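You operate a simulated robot arm through the tools that you are given. There is no shell and no other tool. Be economical: measure what you need, move in short steps, check, and stop when the job is done.

Carry out the task below with a simulated robot arm. There is one attempt and no reset: what you move stays moved.

TASK
Slip the orange card into the blue envelope and the purple card into the cream one.
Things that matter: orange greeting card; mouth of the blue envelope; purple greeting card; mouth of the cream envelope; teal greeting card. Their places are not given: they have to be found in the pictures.

It is judged by the outcome, as a careful person would: the job done as asked, and still so three seconds after it is handed in. It fails if anything else is knocked over, pushed out of place, dropped, spilled or broken.

THE ROBOT
A 6-joint arm with a two-finger parallel gripper, fixed in place. Base frame: the origin is at the foot of the arm, x ahead of it, y to its left, z up; the work surface is at about z = 838. Lengths are in mm, angles in rad, forces in N, time in s.
With the tool pointing down near the work surface it reaches from about 260 to 680 mm from the base axis. Its first joint turns from -1.152 to 1.152 rad. Payload 2.9 kg.
Tool frame: the origin (TCP) lies between the finger pads and is the grasp point; the fingertips stand 30 mm ahead of it; z points along the fingers, y is the line along which they close. Largest opening 110 mm; finger width 20, thickness 10; the body of the gripper, 48 by 112 mm, starts 55 mm behind the TCP.
Orientation is that of the tool frame in the base frame, as a unit quaternion [x, y, z, w]. With the fingers straight down and closing along the base's y, the tool's x points along the base's -x, its y along +y and its z along -z.

THE INTERFACE
- The arm moves only by the tool move_arm. Its argument "plan" is one flat list of numbers, 7 for each row, row after row: the shift along the tool's x, y, z in m, then the turn, a rotation vector about the tool's x, y, z in rad, then the opening, from 0 (shut) to 1 (fully open). In form: [dx, dy, dz, rx, ry, rz, hand, dx, dy, dz, rx, ry, rz, hand, ...]. A call has 1 to 12 rows; each row is the pose to reach, as a shift and turn from the pose commanded when the call began, along the tool's axes at that moment. Each row takes 0.2 s and may step no farther than 50 mm and 0.15 rad from the row before; otherwise, or with a gripper value out of range, the whole call is refused. A pose out of reach is approached as far as the arm can. The call stops where the force on the tool passes 40 N (or 10 N more than at its start, if that is more) or the arm is blocked; 0.2 s more then pass. Each finger travels about 108 mm/s and halts on what it meets, pressing with about 27 N; the grip force reading is that of the motor and also rises with nothing between the fingers. The clock runs only during rows and for 0.2 s after the last one: add rows that repeat a pose to give the fingers time. The reply holds the time, the measured pose of the TCP, the force on the tool along the base axes, the opening and the grip force, in the units named above and with some noise.
- Cameras (640 x 400 px; columns grow to the right, rows downward): "scene" is fixed at [87.1, 433.2, 1401.8]; the picture's right is [-0.70, -0.72, 0.00], its down [-0.29, 0.28, -0.91] and it looks along [0.66, -0.64, -0.41] (base axes); focal length 374 px, centre (320, 200). "wrist" rides on the gripper at [-36, 0, -57] in the tool frame; the picture's right is [0.00, -1.00, 0.00], its down [0.97, 0.00, -0.24] and it looks along [0.24, 0.00, 0.97] (tool axes); focal length 218 px, centre (320, 200).
- camera(camera): a new picture of that camera. The clock stands still meanwhile.
- pixel_to_xyz(camera, pixels): for up to 12 pixels [column, row] of the newest picture of that camera ("zoom" is the newest enlarged one), the place [x, y, z] in the base frame of the surface seen there, good to about 2 mm. The clock stands still meanwhile.
- inspect(camera, box): a new picture of the part [left, top, right, bottom] of that camera's present view, enlarged. The clock stands still meanwhile.
- close_job(): hands the job in; it is judged then, once.

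Keep the steps short. Do not move on a guess: measure, check each grasp and each placing, and mend mistakes. In all there are 80 turns and 38 pictures (those below and enlarged ones count). Leave the gripper open and the arm clear of the work at the hand-in unless told otherwise, and finish with a single line.

The tools are called after "Call:" by a JSON object that holds its "api" and its "payload". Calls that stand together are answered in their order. move_arm: Moves the arm, as the interface text tells. Its arguments: {"type":"object","properties":{"plan":{"type":"array","items":{"type":"number"}}},"required":["plan"]} The other tools are called the same way: camera (camera) takes a picture; pixel_to_xyz (camera, pixels) gives the place of the surface under pixels of a picture; inspect (camera, box) takes an enlarged picture of a part of a camera's view; close_job () hands the job in.

At the start:

```text
time_s: 0.0
ee_pos: [467.5, -185.7, 1127.2]
ee_rot: [0.0, 1.0, 0.0, 0.0]
force: [0.4, 0.3, 0.3]
finger_gap: 109.8
grip_force: 0.0
```

scene: 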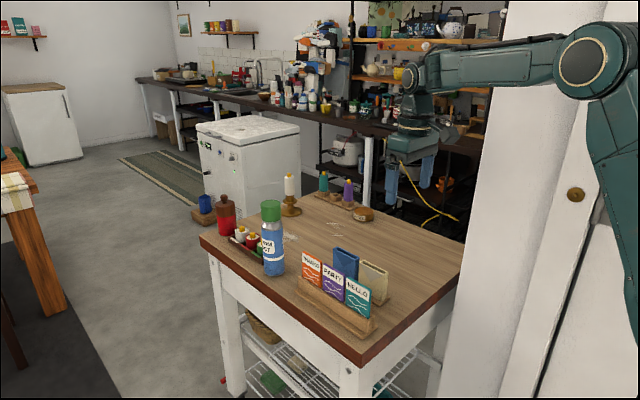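
wrist: 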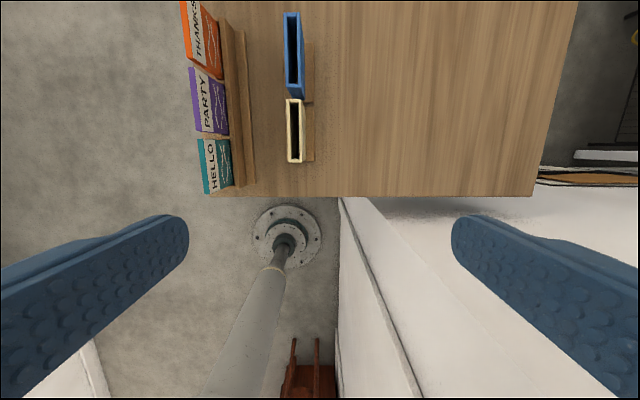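

I see the cards in a rack and the blue and cream envelopes standing behind it. I'll enlarge both views so I can measure them.

Call:
{"api": "inspect", "payload": {"camera": "scene", "box": [280, 230, 408, 350]}}

Call:
{"api": "inspect", "payload": {"camera": "wrist", "box": [160, 0, 360, 200]}}

```text
3.33 times, centred on (344, 290) of scene
```

zoom: 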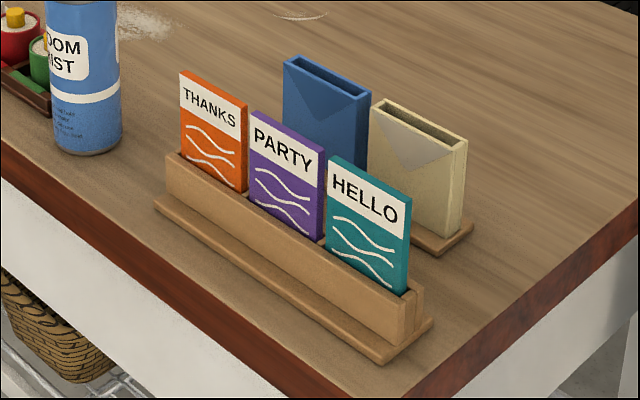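

```text
2.00 times, centred on (260, 100) of wrist
```

zoom: 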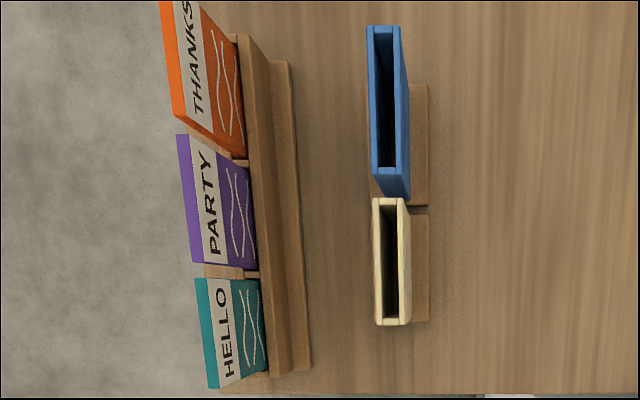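

Next I'll measure card corners and envelope mouth edges in the wrist zoom.

Call:
{"api": "pixel_to_xyz", "payload": {"camera": "zoom", "pixels": [[167, 20], [178, 112], [181, 145], [194, 255], [200, 285], [212, 380], [243, 150], [253, 258], [373, 60], [387, 30], [387, 172], [403, 60]]}}

Call:
{"api": "pixel_to_xyz", "payload": {"camera": "zoom", "pixels": [[380, 260], [404, 260], [391, 202], [393, 321], [388, 100], [391, 260], [255, 200], [290, 200], [419, 280], [340, 200], [240, 40], [265, 340]]}}

Call:
{"api": "camera", "payload": {"camera": "scene"}}

Call:
{"api": "inspect", "payload": {"camera": "scene", "box": [280, 230, 408, 350]}}

```text
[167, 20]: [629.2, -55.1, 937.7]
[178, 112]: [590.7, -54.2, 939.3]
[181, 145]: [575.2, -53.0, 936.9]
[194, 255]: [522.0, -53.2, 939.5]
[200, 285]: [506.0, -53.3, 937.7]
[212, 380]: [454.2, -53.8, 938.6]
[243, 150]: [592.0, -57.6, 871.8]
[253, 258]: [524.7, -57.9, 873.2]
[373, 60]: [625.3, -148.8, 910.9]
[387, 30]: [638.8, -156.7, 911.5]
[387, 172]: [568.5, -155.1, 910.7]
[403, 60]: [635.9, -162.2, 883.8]
```

```text
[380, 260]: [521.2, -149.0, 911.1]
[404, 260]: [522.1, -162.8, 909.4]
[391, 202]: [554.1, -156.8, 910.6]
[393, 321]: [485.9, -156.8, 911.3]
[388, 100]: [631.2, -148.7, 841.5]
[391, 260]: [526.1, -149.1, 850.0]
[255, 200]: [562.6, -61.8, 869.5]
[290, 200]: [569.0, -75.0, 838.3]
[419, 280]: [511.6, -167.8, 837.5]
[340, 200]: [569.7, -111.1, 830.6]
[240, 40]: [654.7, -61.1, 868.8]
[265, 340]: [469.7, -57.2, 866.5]
```

```text
33 pictures are left
```

scene: 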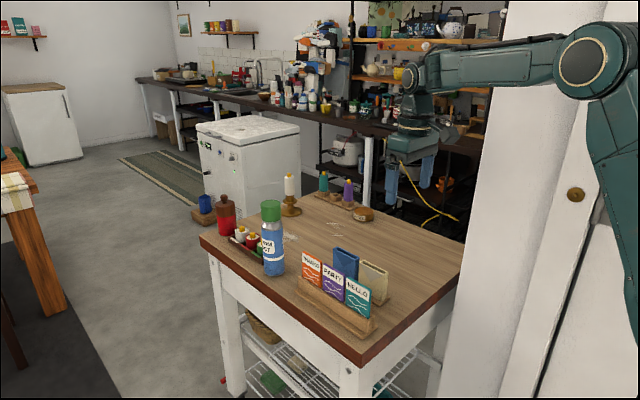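

```text
3.33 times, centred on (344, 290) of scene
```

zoom: 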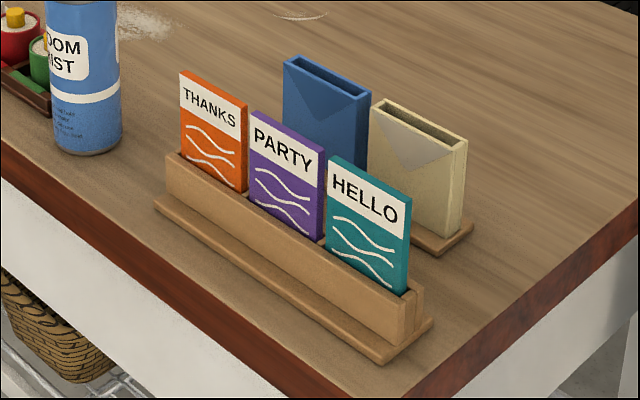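

Now the same edges from the scene zoom, as a cross-check.

Call:
{"api": "pixel_to_xyz", "payload": {"camera": "zoom", "pixels": [[183, 76], [243, 106], [253, 117], [320, 153], [331, 161], [404, 197], [183, 140], [238, 180], [253, 190], [315, 232], [190, 76], [215, 88]]}}

Call:
{"api": "pixel_to_xyz", "payload": {"camera": "zoom", "pixels": [[286, 63], [302, 57], [369, 97], [355, 103], [290, 61], [362, 99], [374, 105], [386, 100], [465, 142], [452, 149], [378, 103], [458, 144]]}}

Call:
{"api": "pixel_to_xyz", "payload": {"camera": "zoom", "pixels": [[320, 82], [335, 79], [410, 126], [425, 120], [330, 76], [420, 118], [230, 194], [300, 235], [240, 198], [215, 192], [285, 132], [290, 145]]}}

```text
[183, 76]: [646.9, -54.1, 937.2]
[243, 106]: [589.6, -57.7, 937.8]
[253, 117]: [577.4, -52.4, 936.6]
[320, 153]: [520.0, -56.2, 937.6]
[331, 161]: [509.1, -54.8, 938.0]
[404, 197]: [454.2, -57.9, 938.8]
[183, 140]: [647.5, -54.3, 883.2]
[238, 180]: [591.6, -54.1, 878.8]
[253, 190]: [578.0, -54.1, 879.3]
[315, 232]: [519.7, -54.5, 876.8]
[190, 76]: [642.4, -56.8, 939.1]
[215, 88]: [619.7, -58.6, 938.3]
```

```text
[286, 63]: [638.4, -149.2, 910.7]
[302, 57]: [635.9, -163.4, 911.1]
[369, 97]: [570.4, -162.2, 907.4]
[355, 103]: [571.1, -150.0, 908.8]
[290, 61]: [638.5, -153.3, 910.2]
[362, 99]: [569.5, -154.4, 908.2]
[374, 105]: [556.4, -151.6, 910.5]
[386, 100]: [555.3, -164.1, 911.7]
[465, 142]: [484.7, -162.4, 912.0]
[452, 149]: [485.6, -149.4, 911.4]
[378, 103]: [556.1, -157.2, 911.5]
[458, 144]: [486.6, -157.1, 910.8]
```

```text
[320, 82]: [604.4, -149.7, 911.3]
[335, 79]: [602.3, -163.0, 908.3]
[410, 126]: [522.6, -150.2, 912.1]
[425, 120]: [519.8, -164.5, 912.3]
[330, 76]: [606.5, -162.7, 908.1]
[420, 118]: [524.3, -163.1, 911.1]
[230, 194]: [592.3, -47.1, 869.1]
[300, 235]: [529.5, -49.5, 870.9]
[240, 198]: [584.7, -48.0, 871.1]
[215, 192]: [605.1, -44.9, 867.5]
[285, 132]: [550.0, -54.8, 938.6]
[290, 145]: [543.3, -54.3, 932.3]
```

Orange card centre is about x 618.5, purple about 549, both at y about -56 with the top at 938. Mouth centres are about (604, -156.5) for blue and (520.5, -156.5) for cream, with the rim at 911. Now I'll measure the bottle next to the rack for clearance.

Call:
{"api": "pixel_to_xyz", "payload": {"camera": "scene", "pixels": [[270, 203], [278, 210], [284, 255], [272, 272], [290, 182], [222, 199]]}}

```text
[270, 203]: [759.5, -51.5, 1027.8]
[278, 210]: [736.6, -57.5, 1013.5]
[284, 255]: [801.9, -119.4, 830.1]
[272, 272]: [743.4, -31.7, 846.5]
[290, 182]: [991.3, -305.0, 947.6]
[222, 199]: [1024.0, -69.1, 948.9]
```

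The bottle stands at x about 755, so it is clear. I'll move above the orange card at (618.5, -56, 1050) with the fingers partly closed.

Call:
{"api": "move_arm", "payload": {"plan": [-0.0252, 0.0216, 0.0128, 0, 0, 0, 0.9, -0.0503, 0.0432, 0.0257, 0, 0, 0, 0.7, -0.0755, 0.0648, 0.0385, 0, 0, 0, 0.5, -0.1007, 0.0865, 0.0513, 0, 0, 0, 0.35, -0.1258, 0.1081, 0.0642, 0, 0, 0, 0.3, -0.151, 0.1297, 0.077, 0, 0, 0, 0.3, -0.151, 0.1297, 0.077, 0, 0, 0, 0.3]}}

Call:
{"api": "camera", "payload": {"camera": "wrist"}}

```text
time_s: 1.6
ee_pos: [618.3, -56.5, 1048.7]
ee_rot: [0.0, 1.0, 0.0, -0.001]
force: [0.3, -0.9, 1.1]
finger_gap: 33.0
grip_force: 0.1
```

```text
31 pictures are left
```

wrist: 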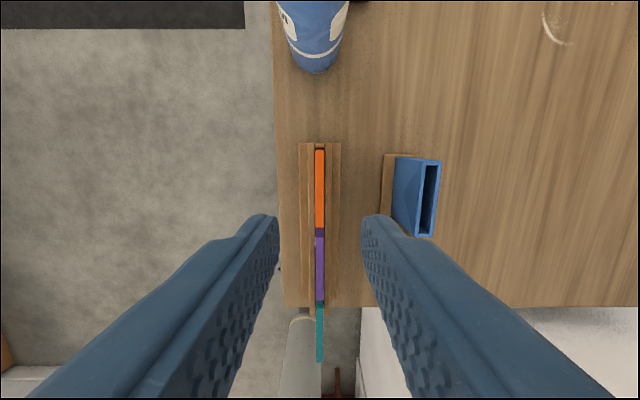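

The fingers straddle the orange card, which sits at column 320. I'll measure its edges from here.

Call:
{"api": "pixel_to_xyz", "payload": {"camera": "wrist", "pixels": [[320, 152], [320, 225], [317, 190], [323, 190], [433, 163], [426, 233], [430, 200], [440, 200], [422, 200]]}}

Call:
{"api": "inspect", "payload": {"camera": "wrist", "box": [290, 130, 450, 250]}}

```text
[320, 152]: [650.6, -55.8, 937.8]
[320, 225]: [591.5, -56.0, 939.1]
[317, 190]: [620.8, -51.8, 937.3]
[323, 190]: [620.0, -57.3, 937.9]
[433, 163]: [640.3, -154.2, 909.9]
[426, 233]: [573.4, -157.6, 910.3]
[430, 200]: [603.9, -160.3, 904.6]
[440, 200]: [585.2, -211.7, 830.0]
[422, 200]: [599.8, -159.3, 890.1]
```

```text
3.33 times, centred on (370, 190) of wrist
```

zoom: 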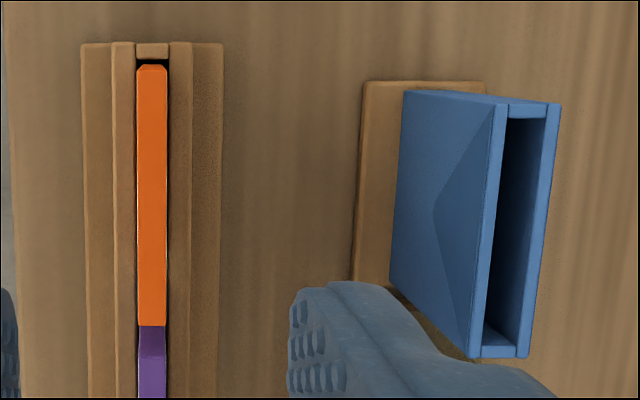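

The card is about 6.5 mm thick and 61 mm wide. The blue mouth is about 65 by 11 mm inside, centred near x 605. I'll descend to TCP z about 946, so the fingertips are at about 916, and close on the card.

Call:
{"api": "move_arm", "payload": {"plan": [-0.002, 0.0003, 0.035, 0, 0, 0, 0.3, -0.002, 0.0003, 0.07, 0, 0, 0, 0.3, -0.002, 0.0003, 0.1027, 0, 0, 0, 0.3, -0.002, 0.0003, 0.1027, 0, 0, 0, 0.3, -0.002, 0.0003, 0.1027, 0, 0, 0, 0, -0.002, 0.0003, 0.1027, 0, 0, 0, 0, -0.002, 0.0003, 0.1027, 0, 0, 0, 0]}}

Call:
{"api": "inspect", "payload": {"camera": "scene", "box": [280, 230, 408, 350]}}

```text
time_s: 3.2
ee_pos: [620.6, -54.8, 948.1]
ee_rot: [0.001, 1.0, 0.0, 0.0]
force: [-0.2, -0.4, -0.1]
finger_gap: 5.8
grip_force: 26.7
```

```text
3.33 times, centred on (344, 290) of scene
```

zoom: 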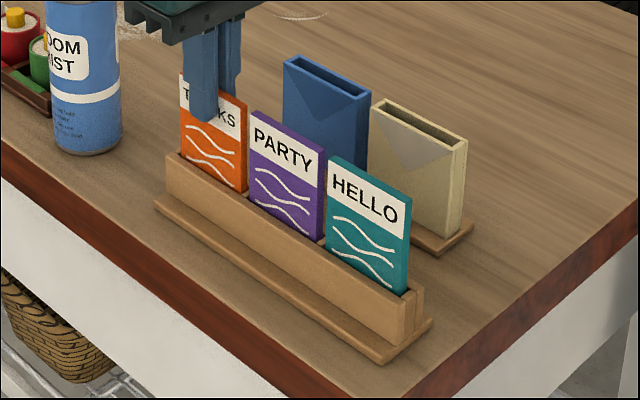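

The card is gripped, with a gap of 5.8 mm. I'll lift it straight up by 110 mm.

Call:
{"api": "move_arm", "payload": {"plan": [0, 0, -0.025, 0, 0, 0, 0, 0, 0, -0.05, 0, 0, 0, 0, 0, 0, -0.08, 0, 0, 0, 0, 0, 0, -0.115, 0, 0, 0, 0, 0, 0, -0.115, 0, 0, 0, 0]}}

Call:
{"api": "inspect", "payload": {"camera": "scene", "box": [270, 190, 410, 340]}}

```text
time_s: 4.4
ee_pos: [621.8, -55.6, 1062.5]
ee_rot: [0.0, 1.0, 0.0, 0.0]
force: [-0.8, -0.1, -0.1]
finger_gap: 5.8
grip_force: 26.9
```

```text
2.67 times, centred on (340, 265) of scene
```

zoom: 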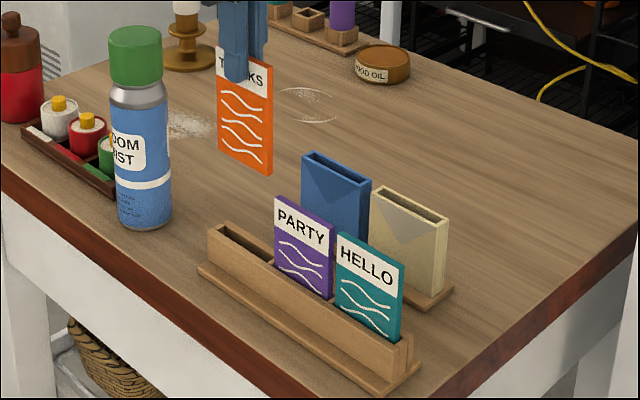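

Lifted cleanly and hanging straight. I'll measure the card corners in this zoom.

Call:
{"api": "pixel_to_xyz", "payload": {"camera": "zoom", "pixels": [[218, 50], [220, 100], [220, 145], [269, 100], [269, 130], [269, 171], [240, 158], [255, 166], [222, 150], [271, 130]]}}

Call:
{"api": "inspect", "payload": {"camera": "wrist", "box": [220, 60, 460, 240]}}

```text
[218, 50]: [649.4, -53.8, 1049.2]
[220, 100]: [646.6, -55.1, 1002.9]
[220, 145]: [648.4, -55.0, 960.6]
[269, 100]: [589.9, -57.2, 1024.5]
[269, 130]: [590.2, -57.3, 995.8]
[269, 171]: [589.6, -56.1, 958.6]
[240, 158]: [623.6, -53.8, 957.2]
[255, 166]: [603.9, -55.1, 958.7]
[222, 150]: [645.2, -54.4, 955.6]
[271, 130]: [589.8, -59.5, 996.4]
```

```text
2.22 times, centred on (340, 150) of wrist
```

zoom: 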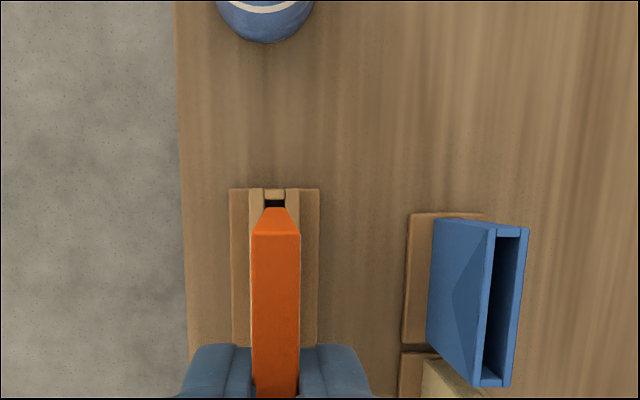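

Card spans x 589.5 to 649.5 with its bottom at z about 956, in line with the TCP in y. I'll shift it above the blue mouth: x -14.7, y -100.5.

Call:
{"api": "move_arm", "payload": {"plan": [0.005, -0.034, 0, 0, 0, 0, 0, 0.01, -0.068, 0, 0, 0, 0, 0.0147, -0.1005, 0, 0, 0, 0, 0, 0.0147, -0.1005, 0, 0, 0, 0, 0, 0.0147, -0.1005, 0, 0, 0, 0, 0]}}

Call:
{"api": "inspect", "payload": {"camera": "wrist", "box": [240, 90, 400, 240]}}

Call:
{"api": "inspect", "payload": {"camera": "scene", "box": [290, 190, 410, 320]}}

```text
refused: plan must hold 7 numbers for each row
```

```text
2.67 times, centred on (320, 165) of wrist
```

zoom: 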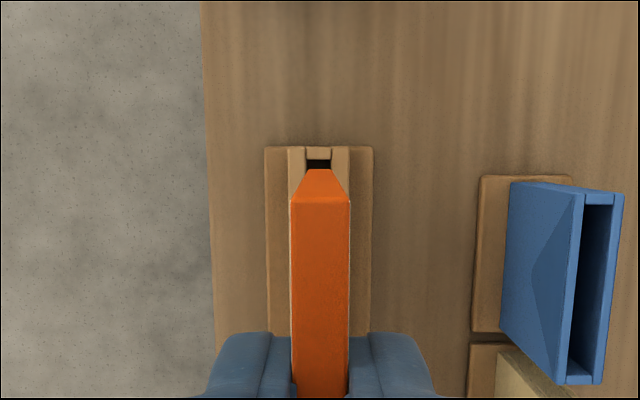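

```text
3.08 times, centred on (350, 255) of scene
```

zoom: 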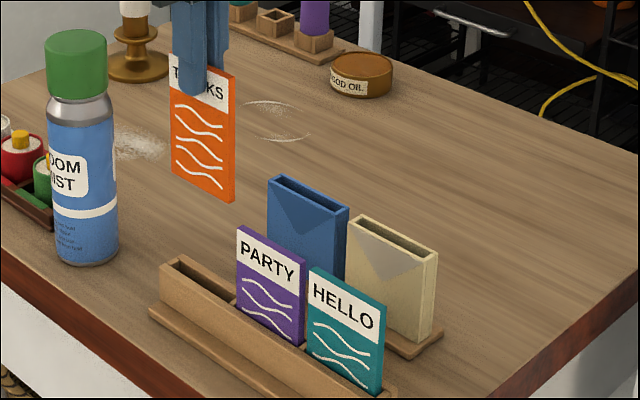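

One row had an extra number, so the plan was refused and the arm did not move. I'll resend the corrected shift.

Call:
{"api": "move_arm", "payload": {"plan": [0.005, -0.034, 0, 0, 0, 0, 0, 0.01, -0.068, 0, 0, 0, 0, 0, 0.0147, -0.1005, 0, 0, 0, 0, 0, 0.0147, -0.1005, 0, 0, 0, 0, 0]}}

```text
time_s: 5.4
ee_pos: [605.9, -155.4, 1063.3]
ee_rot: [0.0, 1.0, 0.0, 0.0]
force: [-0.2, -0.3, -0.6]
finger_gap: 5.6
grip_force: 26.4
```

The arm moved as commanded. Next I'll check the alignment from both cameras.

Call:
{"api": "inspect", "payload": {"camera": "wrist", "box": [270, 120, 370, 210]}}

Call:
{"api": "inspect", "payload": {"camera": "scene", "box": [310, 190, 410, 310]}}

```text
4.44 times, centred on (320, 165) of wrist
```

zoom: 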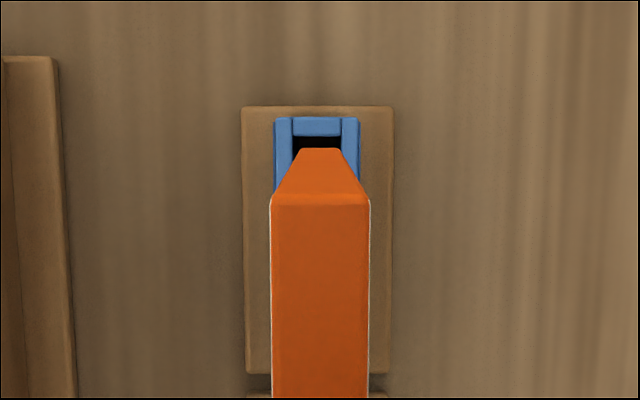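

```text
3.33 times, centred on (360, 250) of scene
```

zoom: 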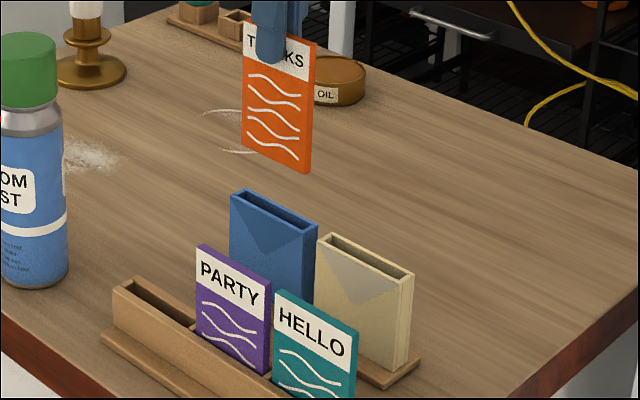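

The card sits about 1 mm off in both x and y, so I'll correct by 1 mm toward -x and 1 mm toward +y. Then I'll lower until its bottom is just above the rim.

Call:
{"api": "move_arm", "payload": {"plan": [0.001, 0.001, 0, 0, 0, 0, 0, 0.001, 0.001, 0.02, 0, 0, 0, 0, 0.001, 0.001, 0.038, 0, 0, 0, 0, 0.001, 0.001, 0.038, 0, 0, 0, 0]}}

Call:
{"api": "inspect", "payload": {"camera": "wrist", "box": [270, 120, 370, 210]}}

Call:
{"api": "inspect", "payload": {"camera": "scene", "box": [320, 200, 400, 300]}}

```text
time_s: 6.4
ee_pos: [603.5, -155.9, 1022.9]
ee_rot: [0.001, 1.0, 0.0, 0.0]
force: [-0.1, 0.8, 0.0]
finger_gap: 5.7
grip_force: 27.1
```

```text
4.44 times, centred on (320, 165) of wrist
```

zoom: 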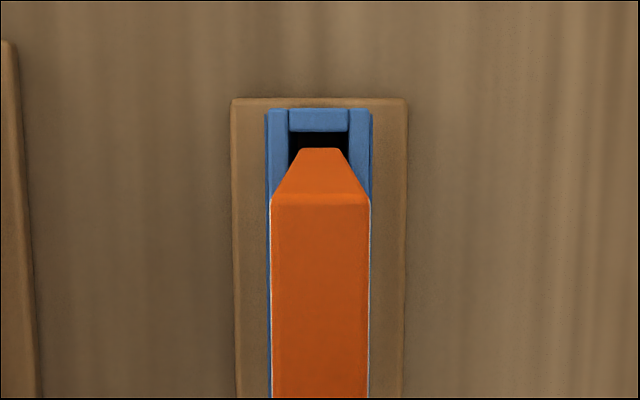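

```text
4.00 times, centred on (360, 250) of scene
```

zoom: 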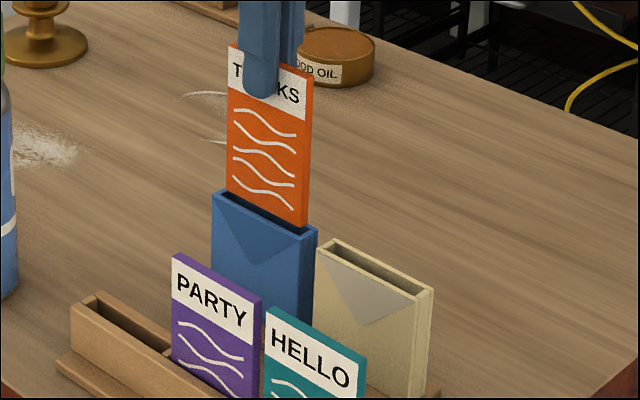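

I'll check both ends of the card against the mouth with measurements.

Call:
{"api": "pixel_to_xyz", "payload": {"camera": "zoom", "pixels": [[229, 150], [229, 185], [304, 200], [304, 220], [310, 200], [310, 218], [214, 196], [302, 234], [315, 230], [299, 220], [240, 193], [307, 226]]}}

```text
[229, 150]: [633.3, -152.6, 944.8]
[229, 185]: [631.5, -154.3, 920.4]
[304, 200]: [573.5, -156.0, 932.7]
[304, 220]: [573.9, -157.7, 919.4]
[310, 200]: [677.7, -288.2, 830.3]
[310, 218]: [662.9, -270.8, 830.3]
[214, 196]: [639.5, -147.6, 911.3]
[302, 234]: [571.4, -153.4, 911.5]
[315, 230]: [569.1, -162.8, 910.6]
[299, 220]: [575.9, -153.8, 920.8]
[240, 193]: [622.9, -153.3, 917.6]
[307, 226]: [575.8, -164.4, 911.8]
```

The ends agree to within the clearance: card about 573.6 to 633.5, mouth inside about 572.5 to 637. I'll enter the mouth slowly by 20 mm.

Call:
{"api": "move_arm", "payload": {"plan": [-0.0005, 0.0003, 0.007, 0, 0, 0, 0, -0.0005, 0.0003, 0.012, 0, 0, 0, 0, -0.0005, 0.0003, 0.017, 0, 0, 0, 0, -0.0005, 0.0003, 0.022, 0, 0, 0, 0]}}

Call:
{"api": "inspect", "payload": {"camera": "scene", "box": [320, 200, 400, 300]}}

```text
time_s: 7.4
ee_pos: [605.6, -154.5, 1002.4]
ee_rot: [0.0, 1.0, 0.0, -0.001]
force: [-0.1, 0.7, -0.3]
finger_gap: 5.6
grip_force: 27.2
```

```text
4.00 times, centred on (360, 250) of scene
```

zoom: 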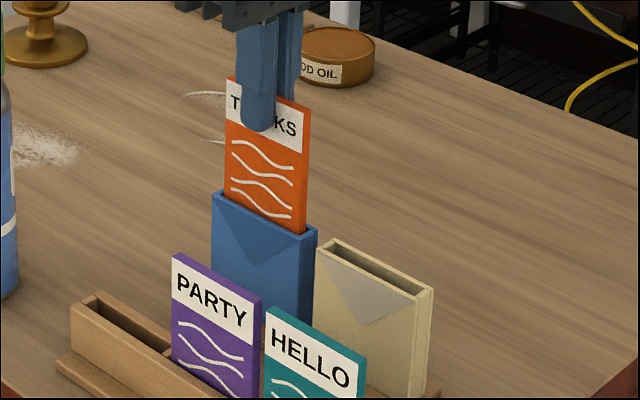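

The card is inside the mouth with no contact force. I'll continue down to TCP about 947.

Call:
{"api": "move_arm", "payload": {"plan": [0, 0, 0.01, 0, 0, 0, 0, 0, 0, 0.02, 0, 0, 0, 0, 0, 0, 0.03, 0, 0, 0, 0, 0, 0, 0.04, 0, 0, 0, 0, 0, 0, 0.048, 0, 0, 0, 0, 0, 0, 0.054, 0, 0, 0, 0]}}

Call:
{"api": "inspect", "payload": {"camera": "scene", "box": [320, 200, 400, 300]}}

```text
time_s: 8.8
ee_pos: [605.5, -155.6, 947.3]
ee_rot: [0.0, 1.0, 0.0, 0.0]
force: [0.0, 0.2, -0.2]
finger_gap: 5.8
grip_force: 27.3
```

```text
4.00 times, centred on (360, 250) of scene
```

zoom: 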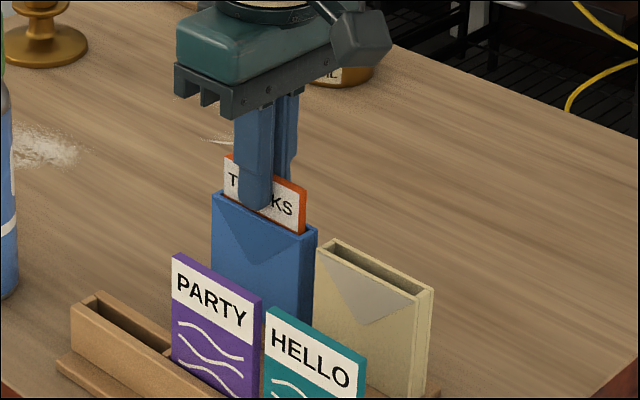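

The card is fully down and the fingertips are just above the rim. I'll release it and lift straight up.

Call:
{"api": "move_arm", "payload": {"plan": [0, 0, 0, 0, 0, 0, 0.15, 0, 0, 0, 0, 0, 0, 0.25, 0, 0, 0, 0, 0, 0, 0.25, 0, 0, -0.04, 0, 0, 0, 0.25, 0, 0, -0.08, 0, 0, 0, 0.25, 0, 0, -0.115, 0, 0, 0, 0.3, 0, 0, -0.115, 0, 0, 0, 0.3]}}

Call:
{"api": "inspect", "payload": {"camera": "scene", "box": [290, 200, 410, 330]}}

```text
time_s: 10.4
ee_pos: [604.8, -156.1, 1064.3]
ee_rot: [0.0, 1.0, 0.0, 0.0]
force: [-0.3, -0.6, 0.5]
finger_gap: 33.0
grip_force: 0.0
```

```text
3.08 times, centred on (350, 265) of scene
```

zoom: 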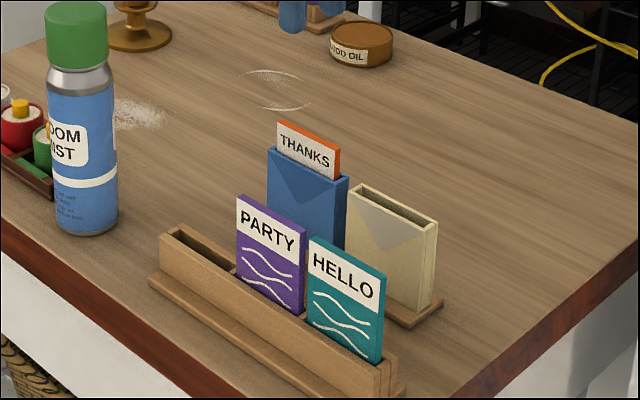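

The orange card is seated in the blue envelope and nothing else moved. Now I'll go above the purple card at x about 550, y about -55.7.

Call:
{"api": "move_arm", "payload": {"plan": [0.0184, 0.033, 0, 0, 0, 0, 0.3, 0.0369, 0.066, 0, 0, 0, 0, 0.3, 0.0553, 0.0992, 0, 0, 0, 0, 0.3, 0.0553, 0.0992, 0, 0, 0, 0, 0.3]}}

Call:
{"api": "inspect", "payload": {"camera": "wrist", "box": [270, 120, 430, 240]}}

```text
time_s: 11.4
ee_pos: [549.7, -54.4, 1064.2]
ee_rot: [0.0, 1.0, 0.0, 0.0]
force: [0.6, 0.3, -0.4]
finger_gap: 33.0
grip_force: 0.0
```

```text
3.33 times, centred on (350, 180) of wrist
```

zoom: 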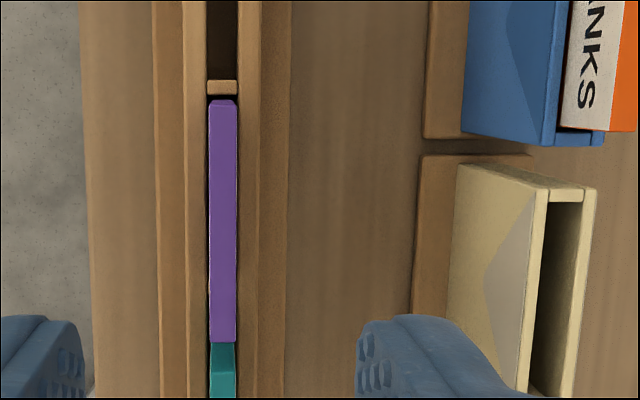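

The purple card is at column about 320.7 and centred between the fingers, so I'll nudge -0.5 mm in y. Then I'll descend and grip it.

Call:
{"api": "move_arm", "payload": {"plan": [0, -0.0005, 0.04, 0, 0, 0, 0.3, 0, -0.0005, 0.08, 0, 0, 0, 0.3, 0, -0.0005, 0.1175, 0, 0, 0, 0.3, 0, -0.0005, 0.1175, 0, 0, 0, 0.3, 0, -0.0005, 0.1175, 0, 0, 0, 0, 0, -0.0005, 0.1175, 0, 0, 0, 0, 0, -0.0005, 0.1175, 0, 0, 0, 0]}}

```text
time_s: 13.0
ee_pos: [549.7, -57.0, 947.1]
ee_rot: [0.0, 1.0, 0.0, 0.0]
force: [0.6, -0.2, 0.6]
finger_gap: 5.6
grip_force: 26.3
```

It's gripped, with a gap of 5.6 mm. I'll lift 115 mm.

Call:
{"api": "move_arm", "payload": {"plan": [0, 0, -0.025, 0, 0, 0, 0, 0, 0, -0.05, 0, 0, 0, 0, 0, 0, -0.08, 0, 0, 0, 0, 0, 0, -0.115, 0, 0, 0, 0, 0, 0, -0.115, 0, 0, 0, 0]}}

Call:
{"api": "inspect", "payload": {"camera": "scene", "box": [290, 190, 410, 320]}}

```text
time_s: 14.2
ee_pos: [549.6, -56.5, 1061.4]
ee_rot: [0.001, 1.0, 0.0, 0.001]
force: [0.6, 1.1, -0.6]
finger_gap: 5.8
grip_force: 27.2
```

```text
3.08 times, centred on (350, 255) of scene
```

zoom: 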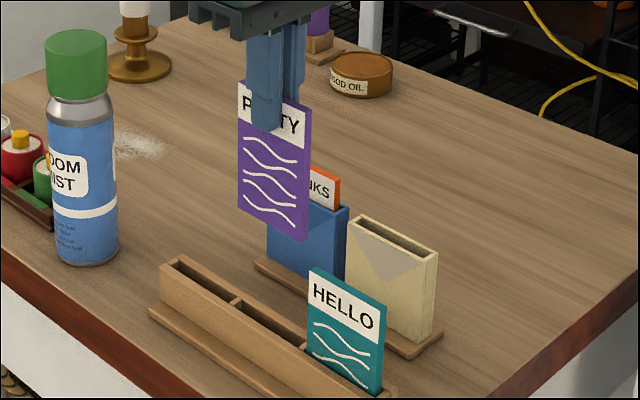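

Call:
{"api": "pixel_to_xyz", "payload": {"camera": "zoom", "pixels": [[240, 120], [240, 180], [305, 160], [305, 220], [241, 203], [304, 236]]}}

Call:
{"api": "move_arm", "payload": {"plan": [0.0295, 0, 0, 0, 0, 0, 0, 0.0295, -0.034, 0, 0, 0, 0, 0, 0.0295, -0.068, 0, 0, 0, 0, 0, 0.0295, -0.0987, 0, 0, 0, 0, 0, 0.0295, -0.0987, 0, 0, 0, 0, 0]}}

Call:
{"api": "inspect", "payload": {"camera": "wrist", "box": [270, 120, 370, 210]}}

Call:
{"api": "inspect", "payload": {"camera": "scene", "box": [320, 200, 400, 300]}}

```text
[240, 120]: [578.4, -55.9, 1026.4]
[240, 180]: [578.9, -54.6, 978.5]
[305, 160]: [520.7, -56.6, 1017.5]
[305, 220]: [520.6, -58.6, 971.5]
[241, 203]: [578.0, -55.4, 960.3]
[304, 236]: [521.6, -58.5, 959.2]
```

```text
time_s: 15.4
ee_pos: [520.6, -154.7, 1060.2]
ee_rot: [0.0, 1.0, -0.001, 0.0]
force: [0.2, -0.3, 0.3]
finger_gap: 5.5
grip_force: 27.0
```

```text
4.44 times, centred on (320, 165) of wrist
```

zoom: 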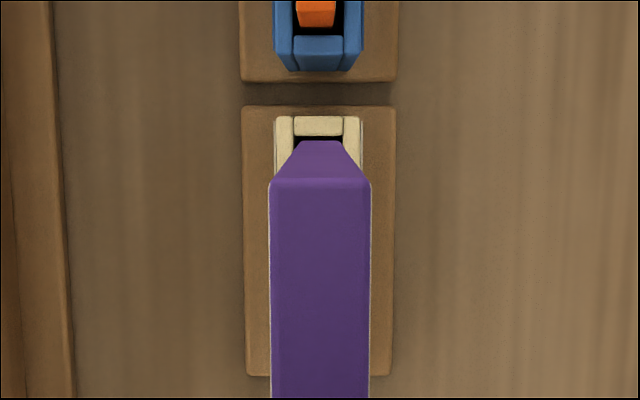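

```text
4.00 times, centred on (360, 250) of scene
```

zoom: 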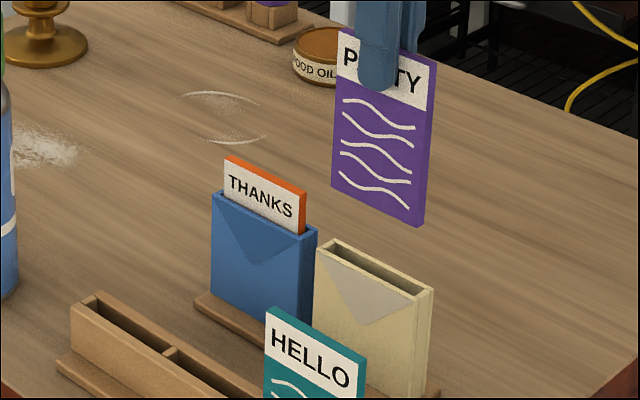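

y is within 0.3 mm. In the wrist view the card is about 1.5 mm too far toward +x, so I'll correct that and lower to just above the rim.

Call:
{"api": "move_arm", "payload": {"plan": [0.0015, 0.0003, 0, 0, 0, 0, 0, 0.0015, 0.0003, 0.02, 0, 0, 0, 0, 0.0015, 0.0003, 0.037, 0, 0, 0, 0, 0.0015, 0.0003, 0.037, 0, 0, 0, 0]}}

Call:
{"api": "inspect", "payload": {"camera": "wrist", "box": [270, 120, 370, 210]}}

Call:
{"api": "inspect", "payload": {"camera": "scene", "box": [330, 200, 410, 300]}}

```text
time_s: 16.4
ee_pos: [519.9, -155.0, 1023.2]
ee_rot: [0.0, 1.0, 0.0, 0.0]
force: [-0.5, -0.5, -0.3]
finger_gap: 5.6
grip_force: 26.8
```

```text
4.44 times, centred on (320, 165) of wrist
```

zoom: 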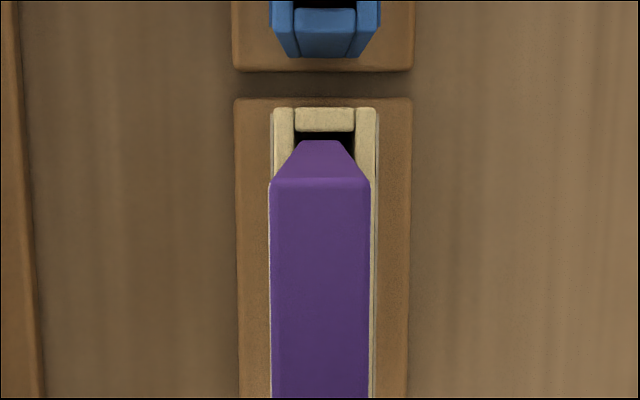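

```text
4.00 times, centred on (370, 250) of scene
```

zoom: 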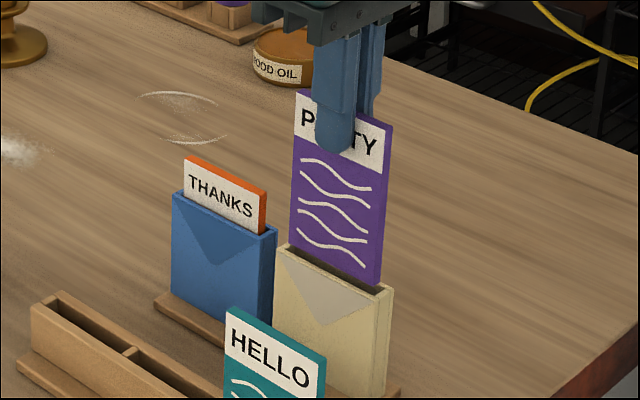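

Call:
{"api": "pixel_to_xyz", "payload": {"camera": "zoom", "pixels": [[291, 200], [291, 240], [378, 250], [378, 278], [276, 250], [290, 244], [378, 294], [391, 287], [385, 290]]}}

```text
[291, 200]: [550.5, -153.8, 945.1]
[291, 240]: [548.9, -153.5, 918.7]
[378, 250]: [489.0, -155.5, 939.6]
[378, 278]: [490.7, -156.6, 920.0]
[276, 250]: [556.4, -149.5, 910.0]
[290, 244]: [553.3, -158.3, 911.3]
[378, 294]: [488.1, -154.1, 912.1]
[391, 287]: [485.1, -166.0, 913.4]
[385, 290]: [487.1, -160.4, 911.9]
```

The x position sits between the two readings, so I'll keep it nearly unchanged and shift y by -0.8 mm. Then I'll enter slowly.

Call:
{"api": "move_arm", "payload": {"plan": [0.0002, -0.0008, 0.002, 0, 0, 0, 0, 0.0002, -0.0008, 0.007, 0, 0, 0, 0, 0.0002, -0.0008, 0.012, 0, 0, 0, 0, 0.0002, -0.0008, 0.017, 0, 0, 0, 0, 0.0002, -0.0008, 0.022, 0, 0, 0, 0]}}

Call:
{"api": "inspect", "payload": {"camera": "scene", "box": [330, 200, 410, 300]}}

```text
time_s: 17.6
ee_pos: [518.3, -156.1, 1001.2]
ee_rot: [0.001, 1.0, 0.0, -0.001]
force: [0.5, -0.4, 0.2]
finger_gap: 5.6
grip_force: 27.1
```

```text
4.00 times, centred on (370, 250) of scene
```

zoom: 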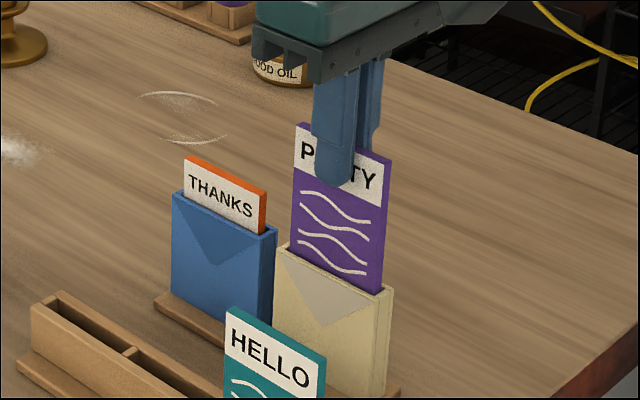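

The card is in the mouth with no contact. Down the rest of the way to TCP about 947.5.

Call:
{"api": "move_arm", "payload": {"plan": [0, 0, 0.01, 0, 0, 0, 0, 0, 0, 0.02, 0, 0, 0, 0, 0, 0, 0.03, 0, 0, 0, 0, 0, 0, 0.04, 0, 0, 0, 0, 0, 0, 0.048, 0, 0, 0, 0, 0, 0, 0.0545, 0, 0, 0, 0]}}

Call:
{"api": "inspect", "payload": {"camera": "scene", "box": [330, 200, 410, 300]}}

```text
time_s: 19.0
ee_pos: [519.3, -154.7, 947.2]
ee_rot: [-0.001, 1.0, 0.0, 0.0]
force: [1.0, -0.4, -0.2]
finger_gap: 5.8
grip_force: 27.0
```

```text
4.00 times, centred on (370, 250) of scene
```

zoom: 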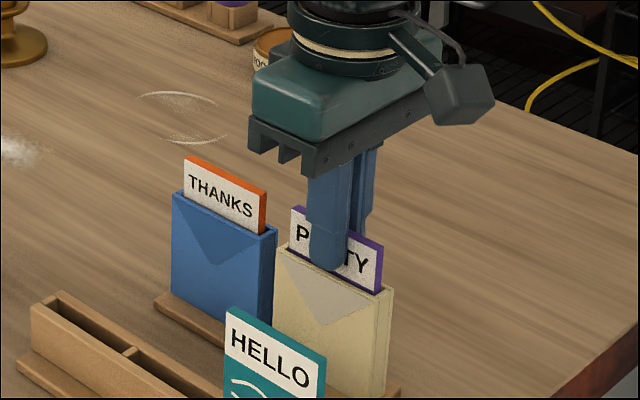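

It's fully down, so I'll release and lift straight up.

Call:
{"api": "move_arm", "payload": {"plan": [0, 0, 0, 0, 0, 0, 0.15, 0, 0, 0, 0, 0, 0, 0.25, 0, 0, 0, 0, 0, 0, 0.25, 0, 0, -0.04, 0, 0, 0, 0.25, 0, 0, -0.08, 0, 0, 0, 0.25, 0, 0, -0.12, 0, 0, 0, 0.4, 0, 0, -0.16, 0, 0, 0, 0.7, 0, 0, -0.18, 0, 0, 0, 1, 0, 0, -0.18, 0, 0, 0, 1]}}

Call:
{"api": "inspect", "payload": {"camera": "scene", "box": [280, 190, 420, 340]}}

Call:
{"api": "camera", "payload": {"camera": "wrist"}}

```text
time_s: 21.0
ee_pos: [518.3, -154.5, 1128.3]
ee_rot: [0.0, 1.0, 0.0, -0.001]
force: [0.0, 0.5, 0.4]
finger_gap: 110.2
grip_force: 0.1
```

```text
2.67 times, centred on (350, 265) of scene
```

zoom: 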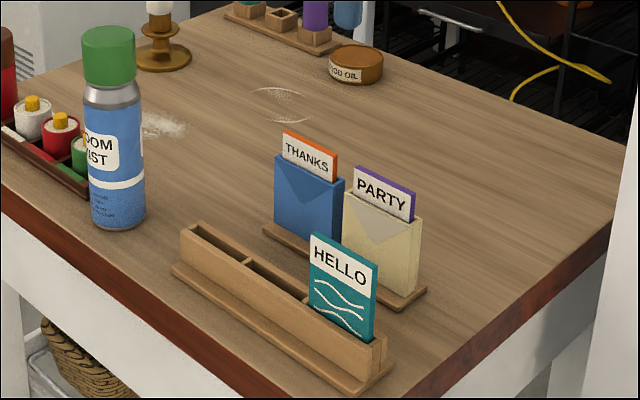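

```text
8 pictures are left
```

wrist: 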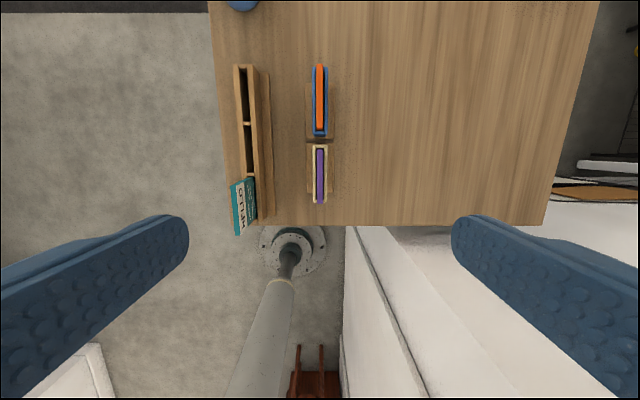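

Both cards are in their envelopes, the teal card is still in the rack, and the gripper is open and well clear. I'm handing the job in.

Call:
{"api": "close_job", "payload": {}}

```text
The job is handed in.
```

The orange card is in the blue envelope, the purple card is in the cream one, the teal card is untouched, and the arm is clear with the gripper open.
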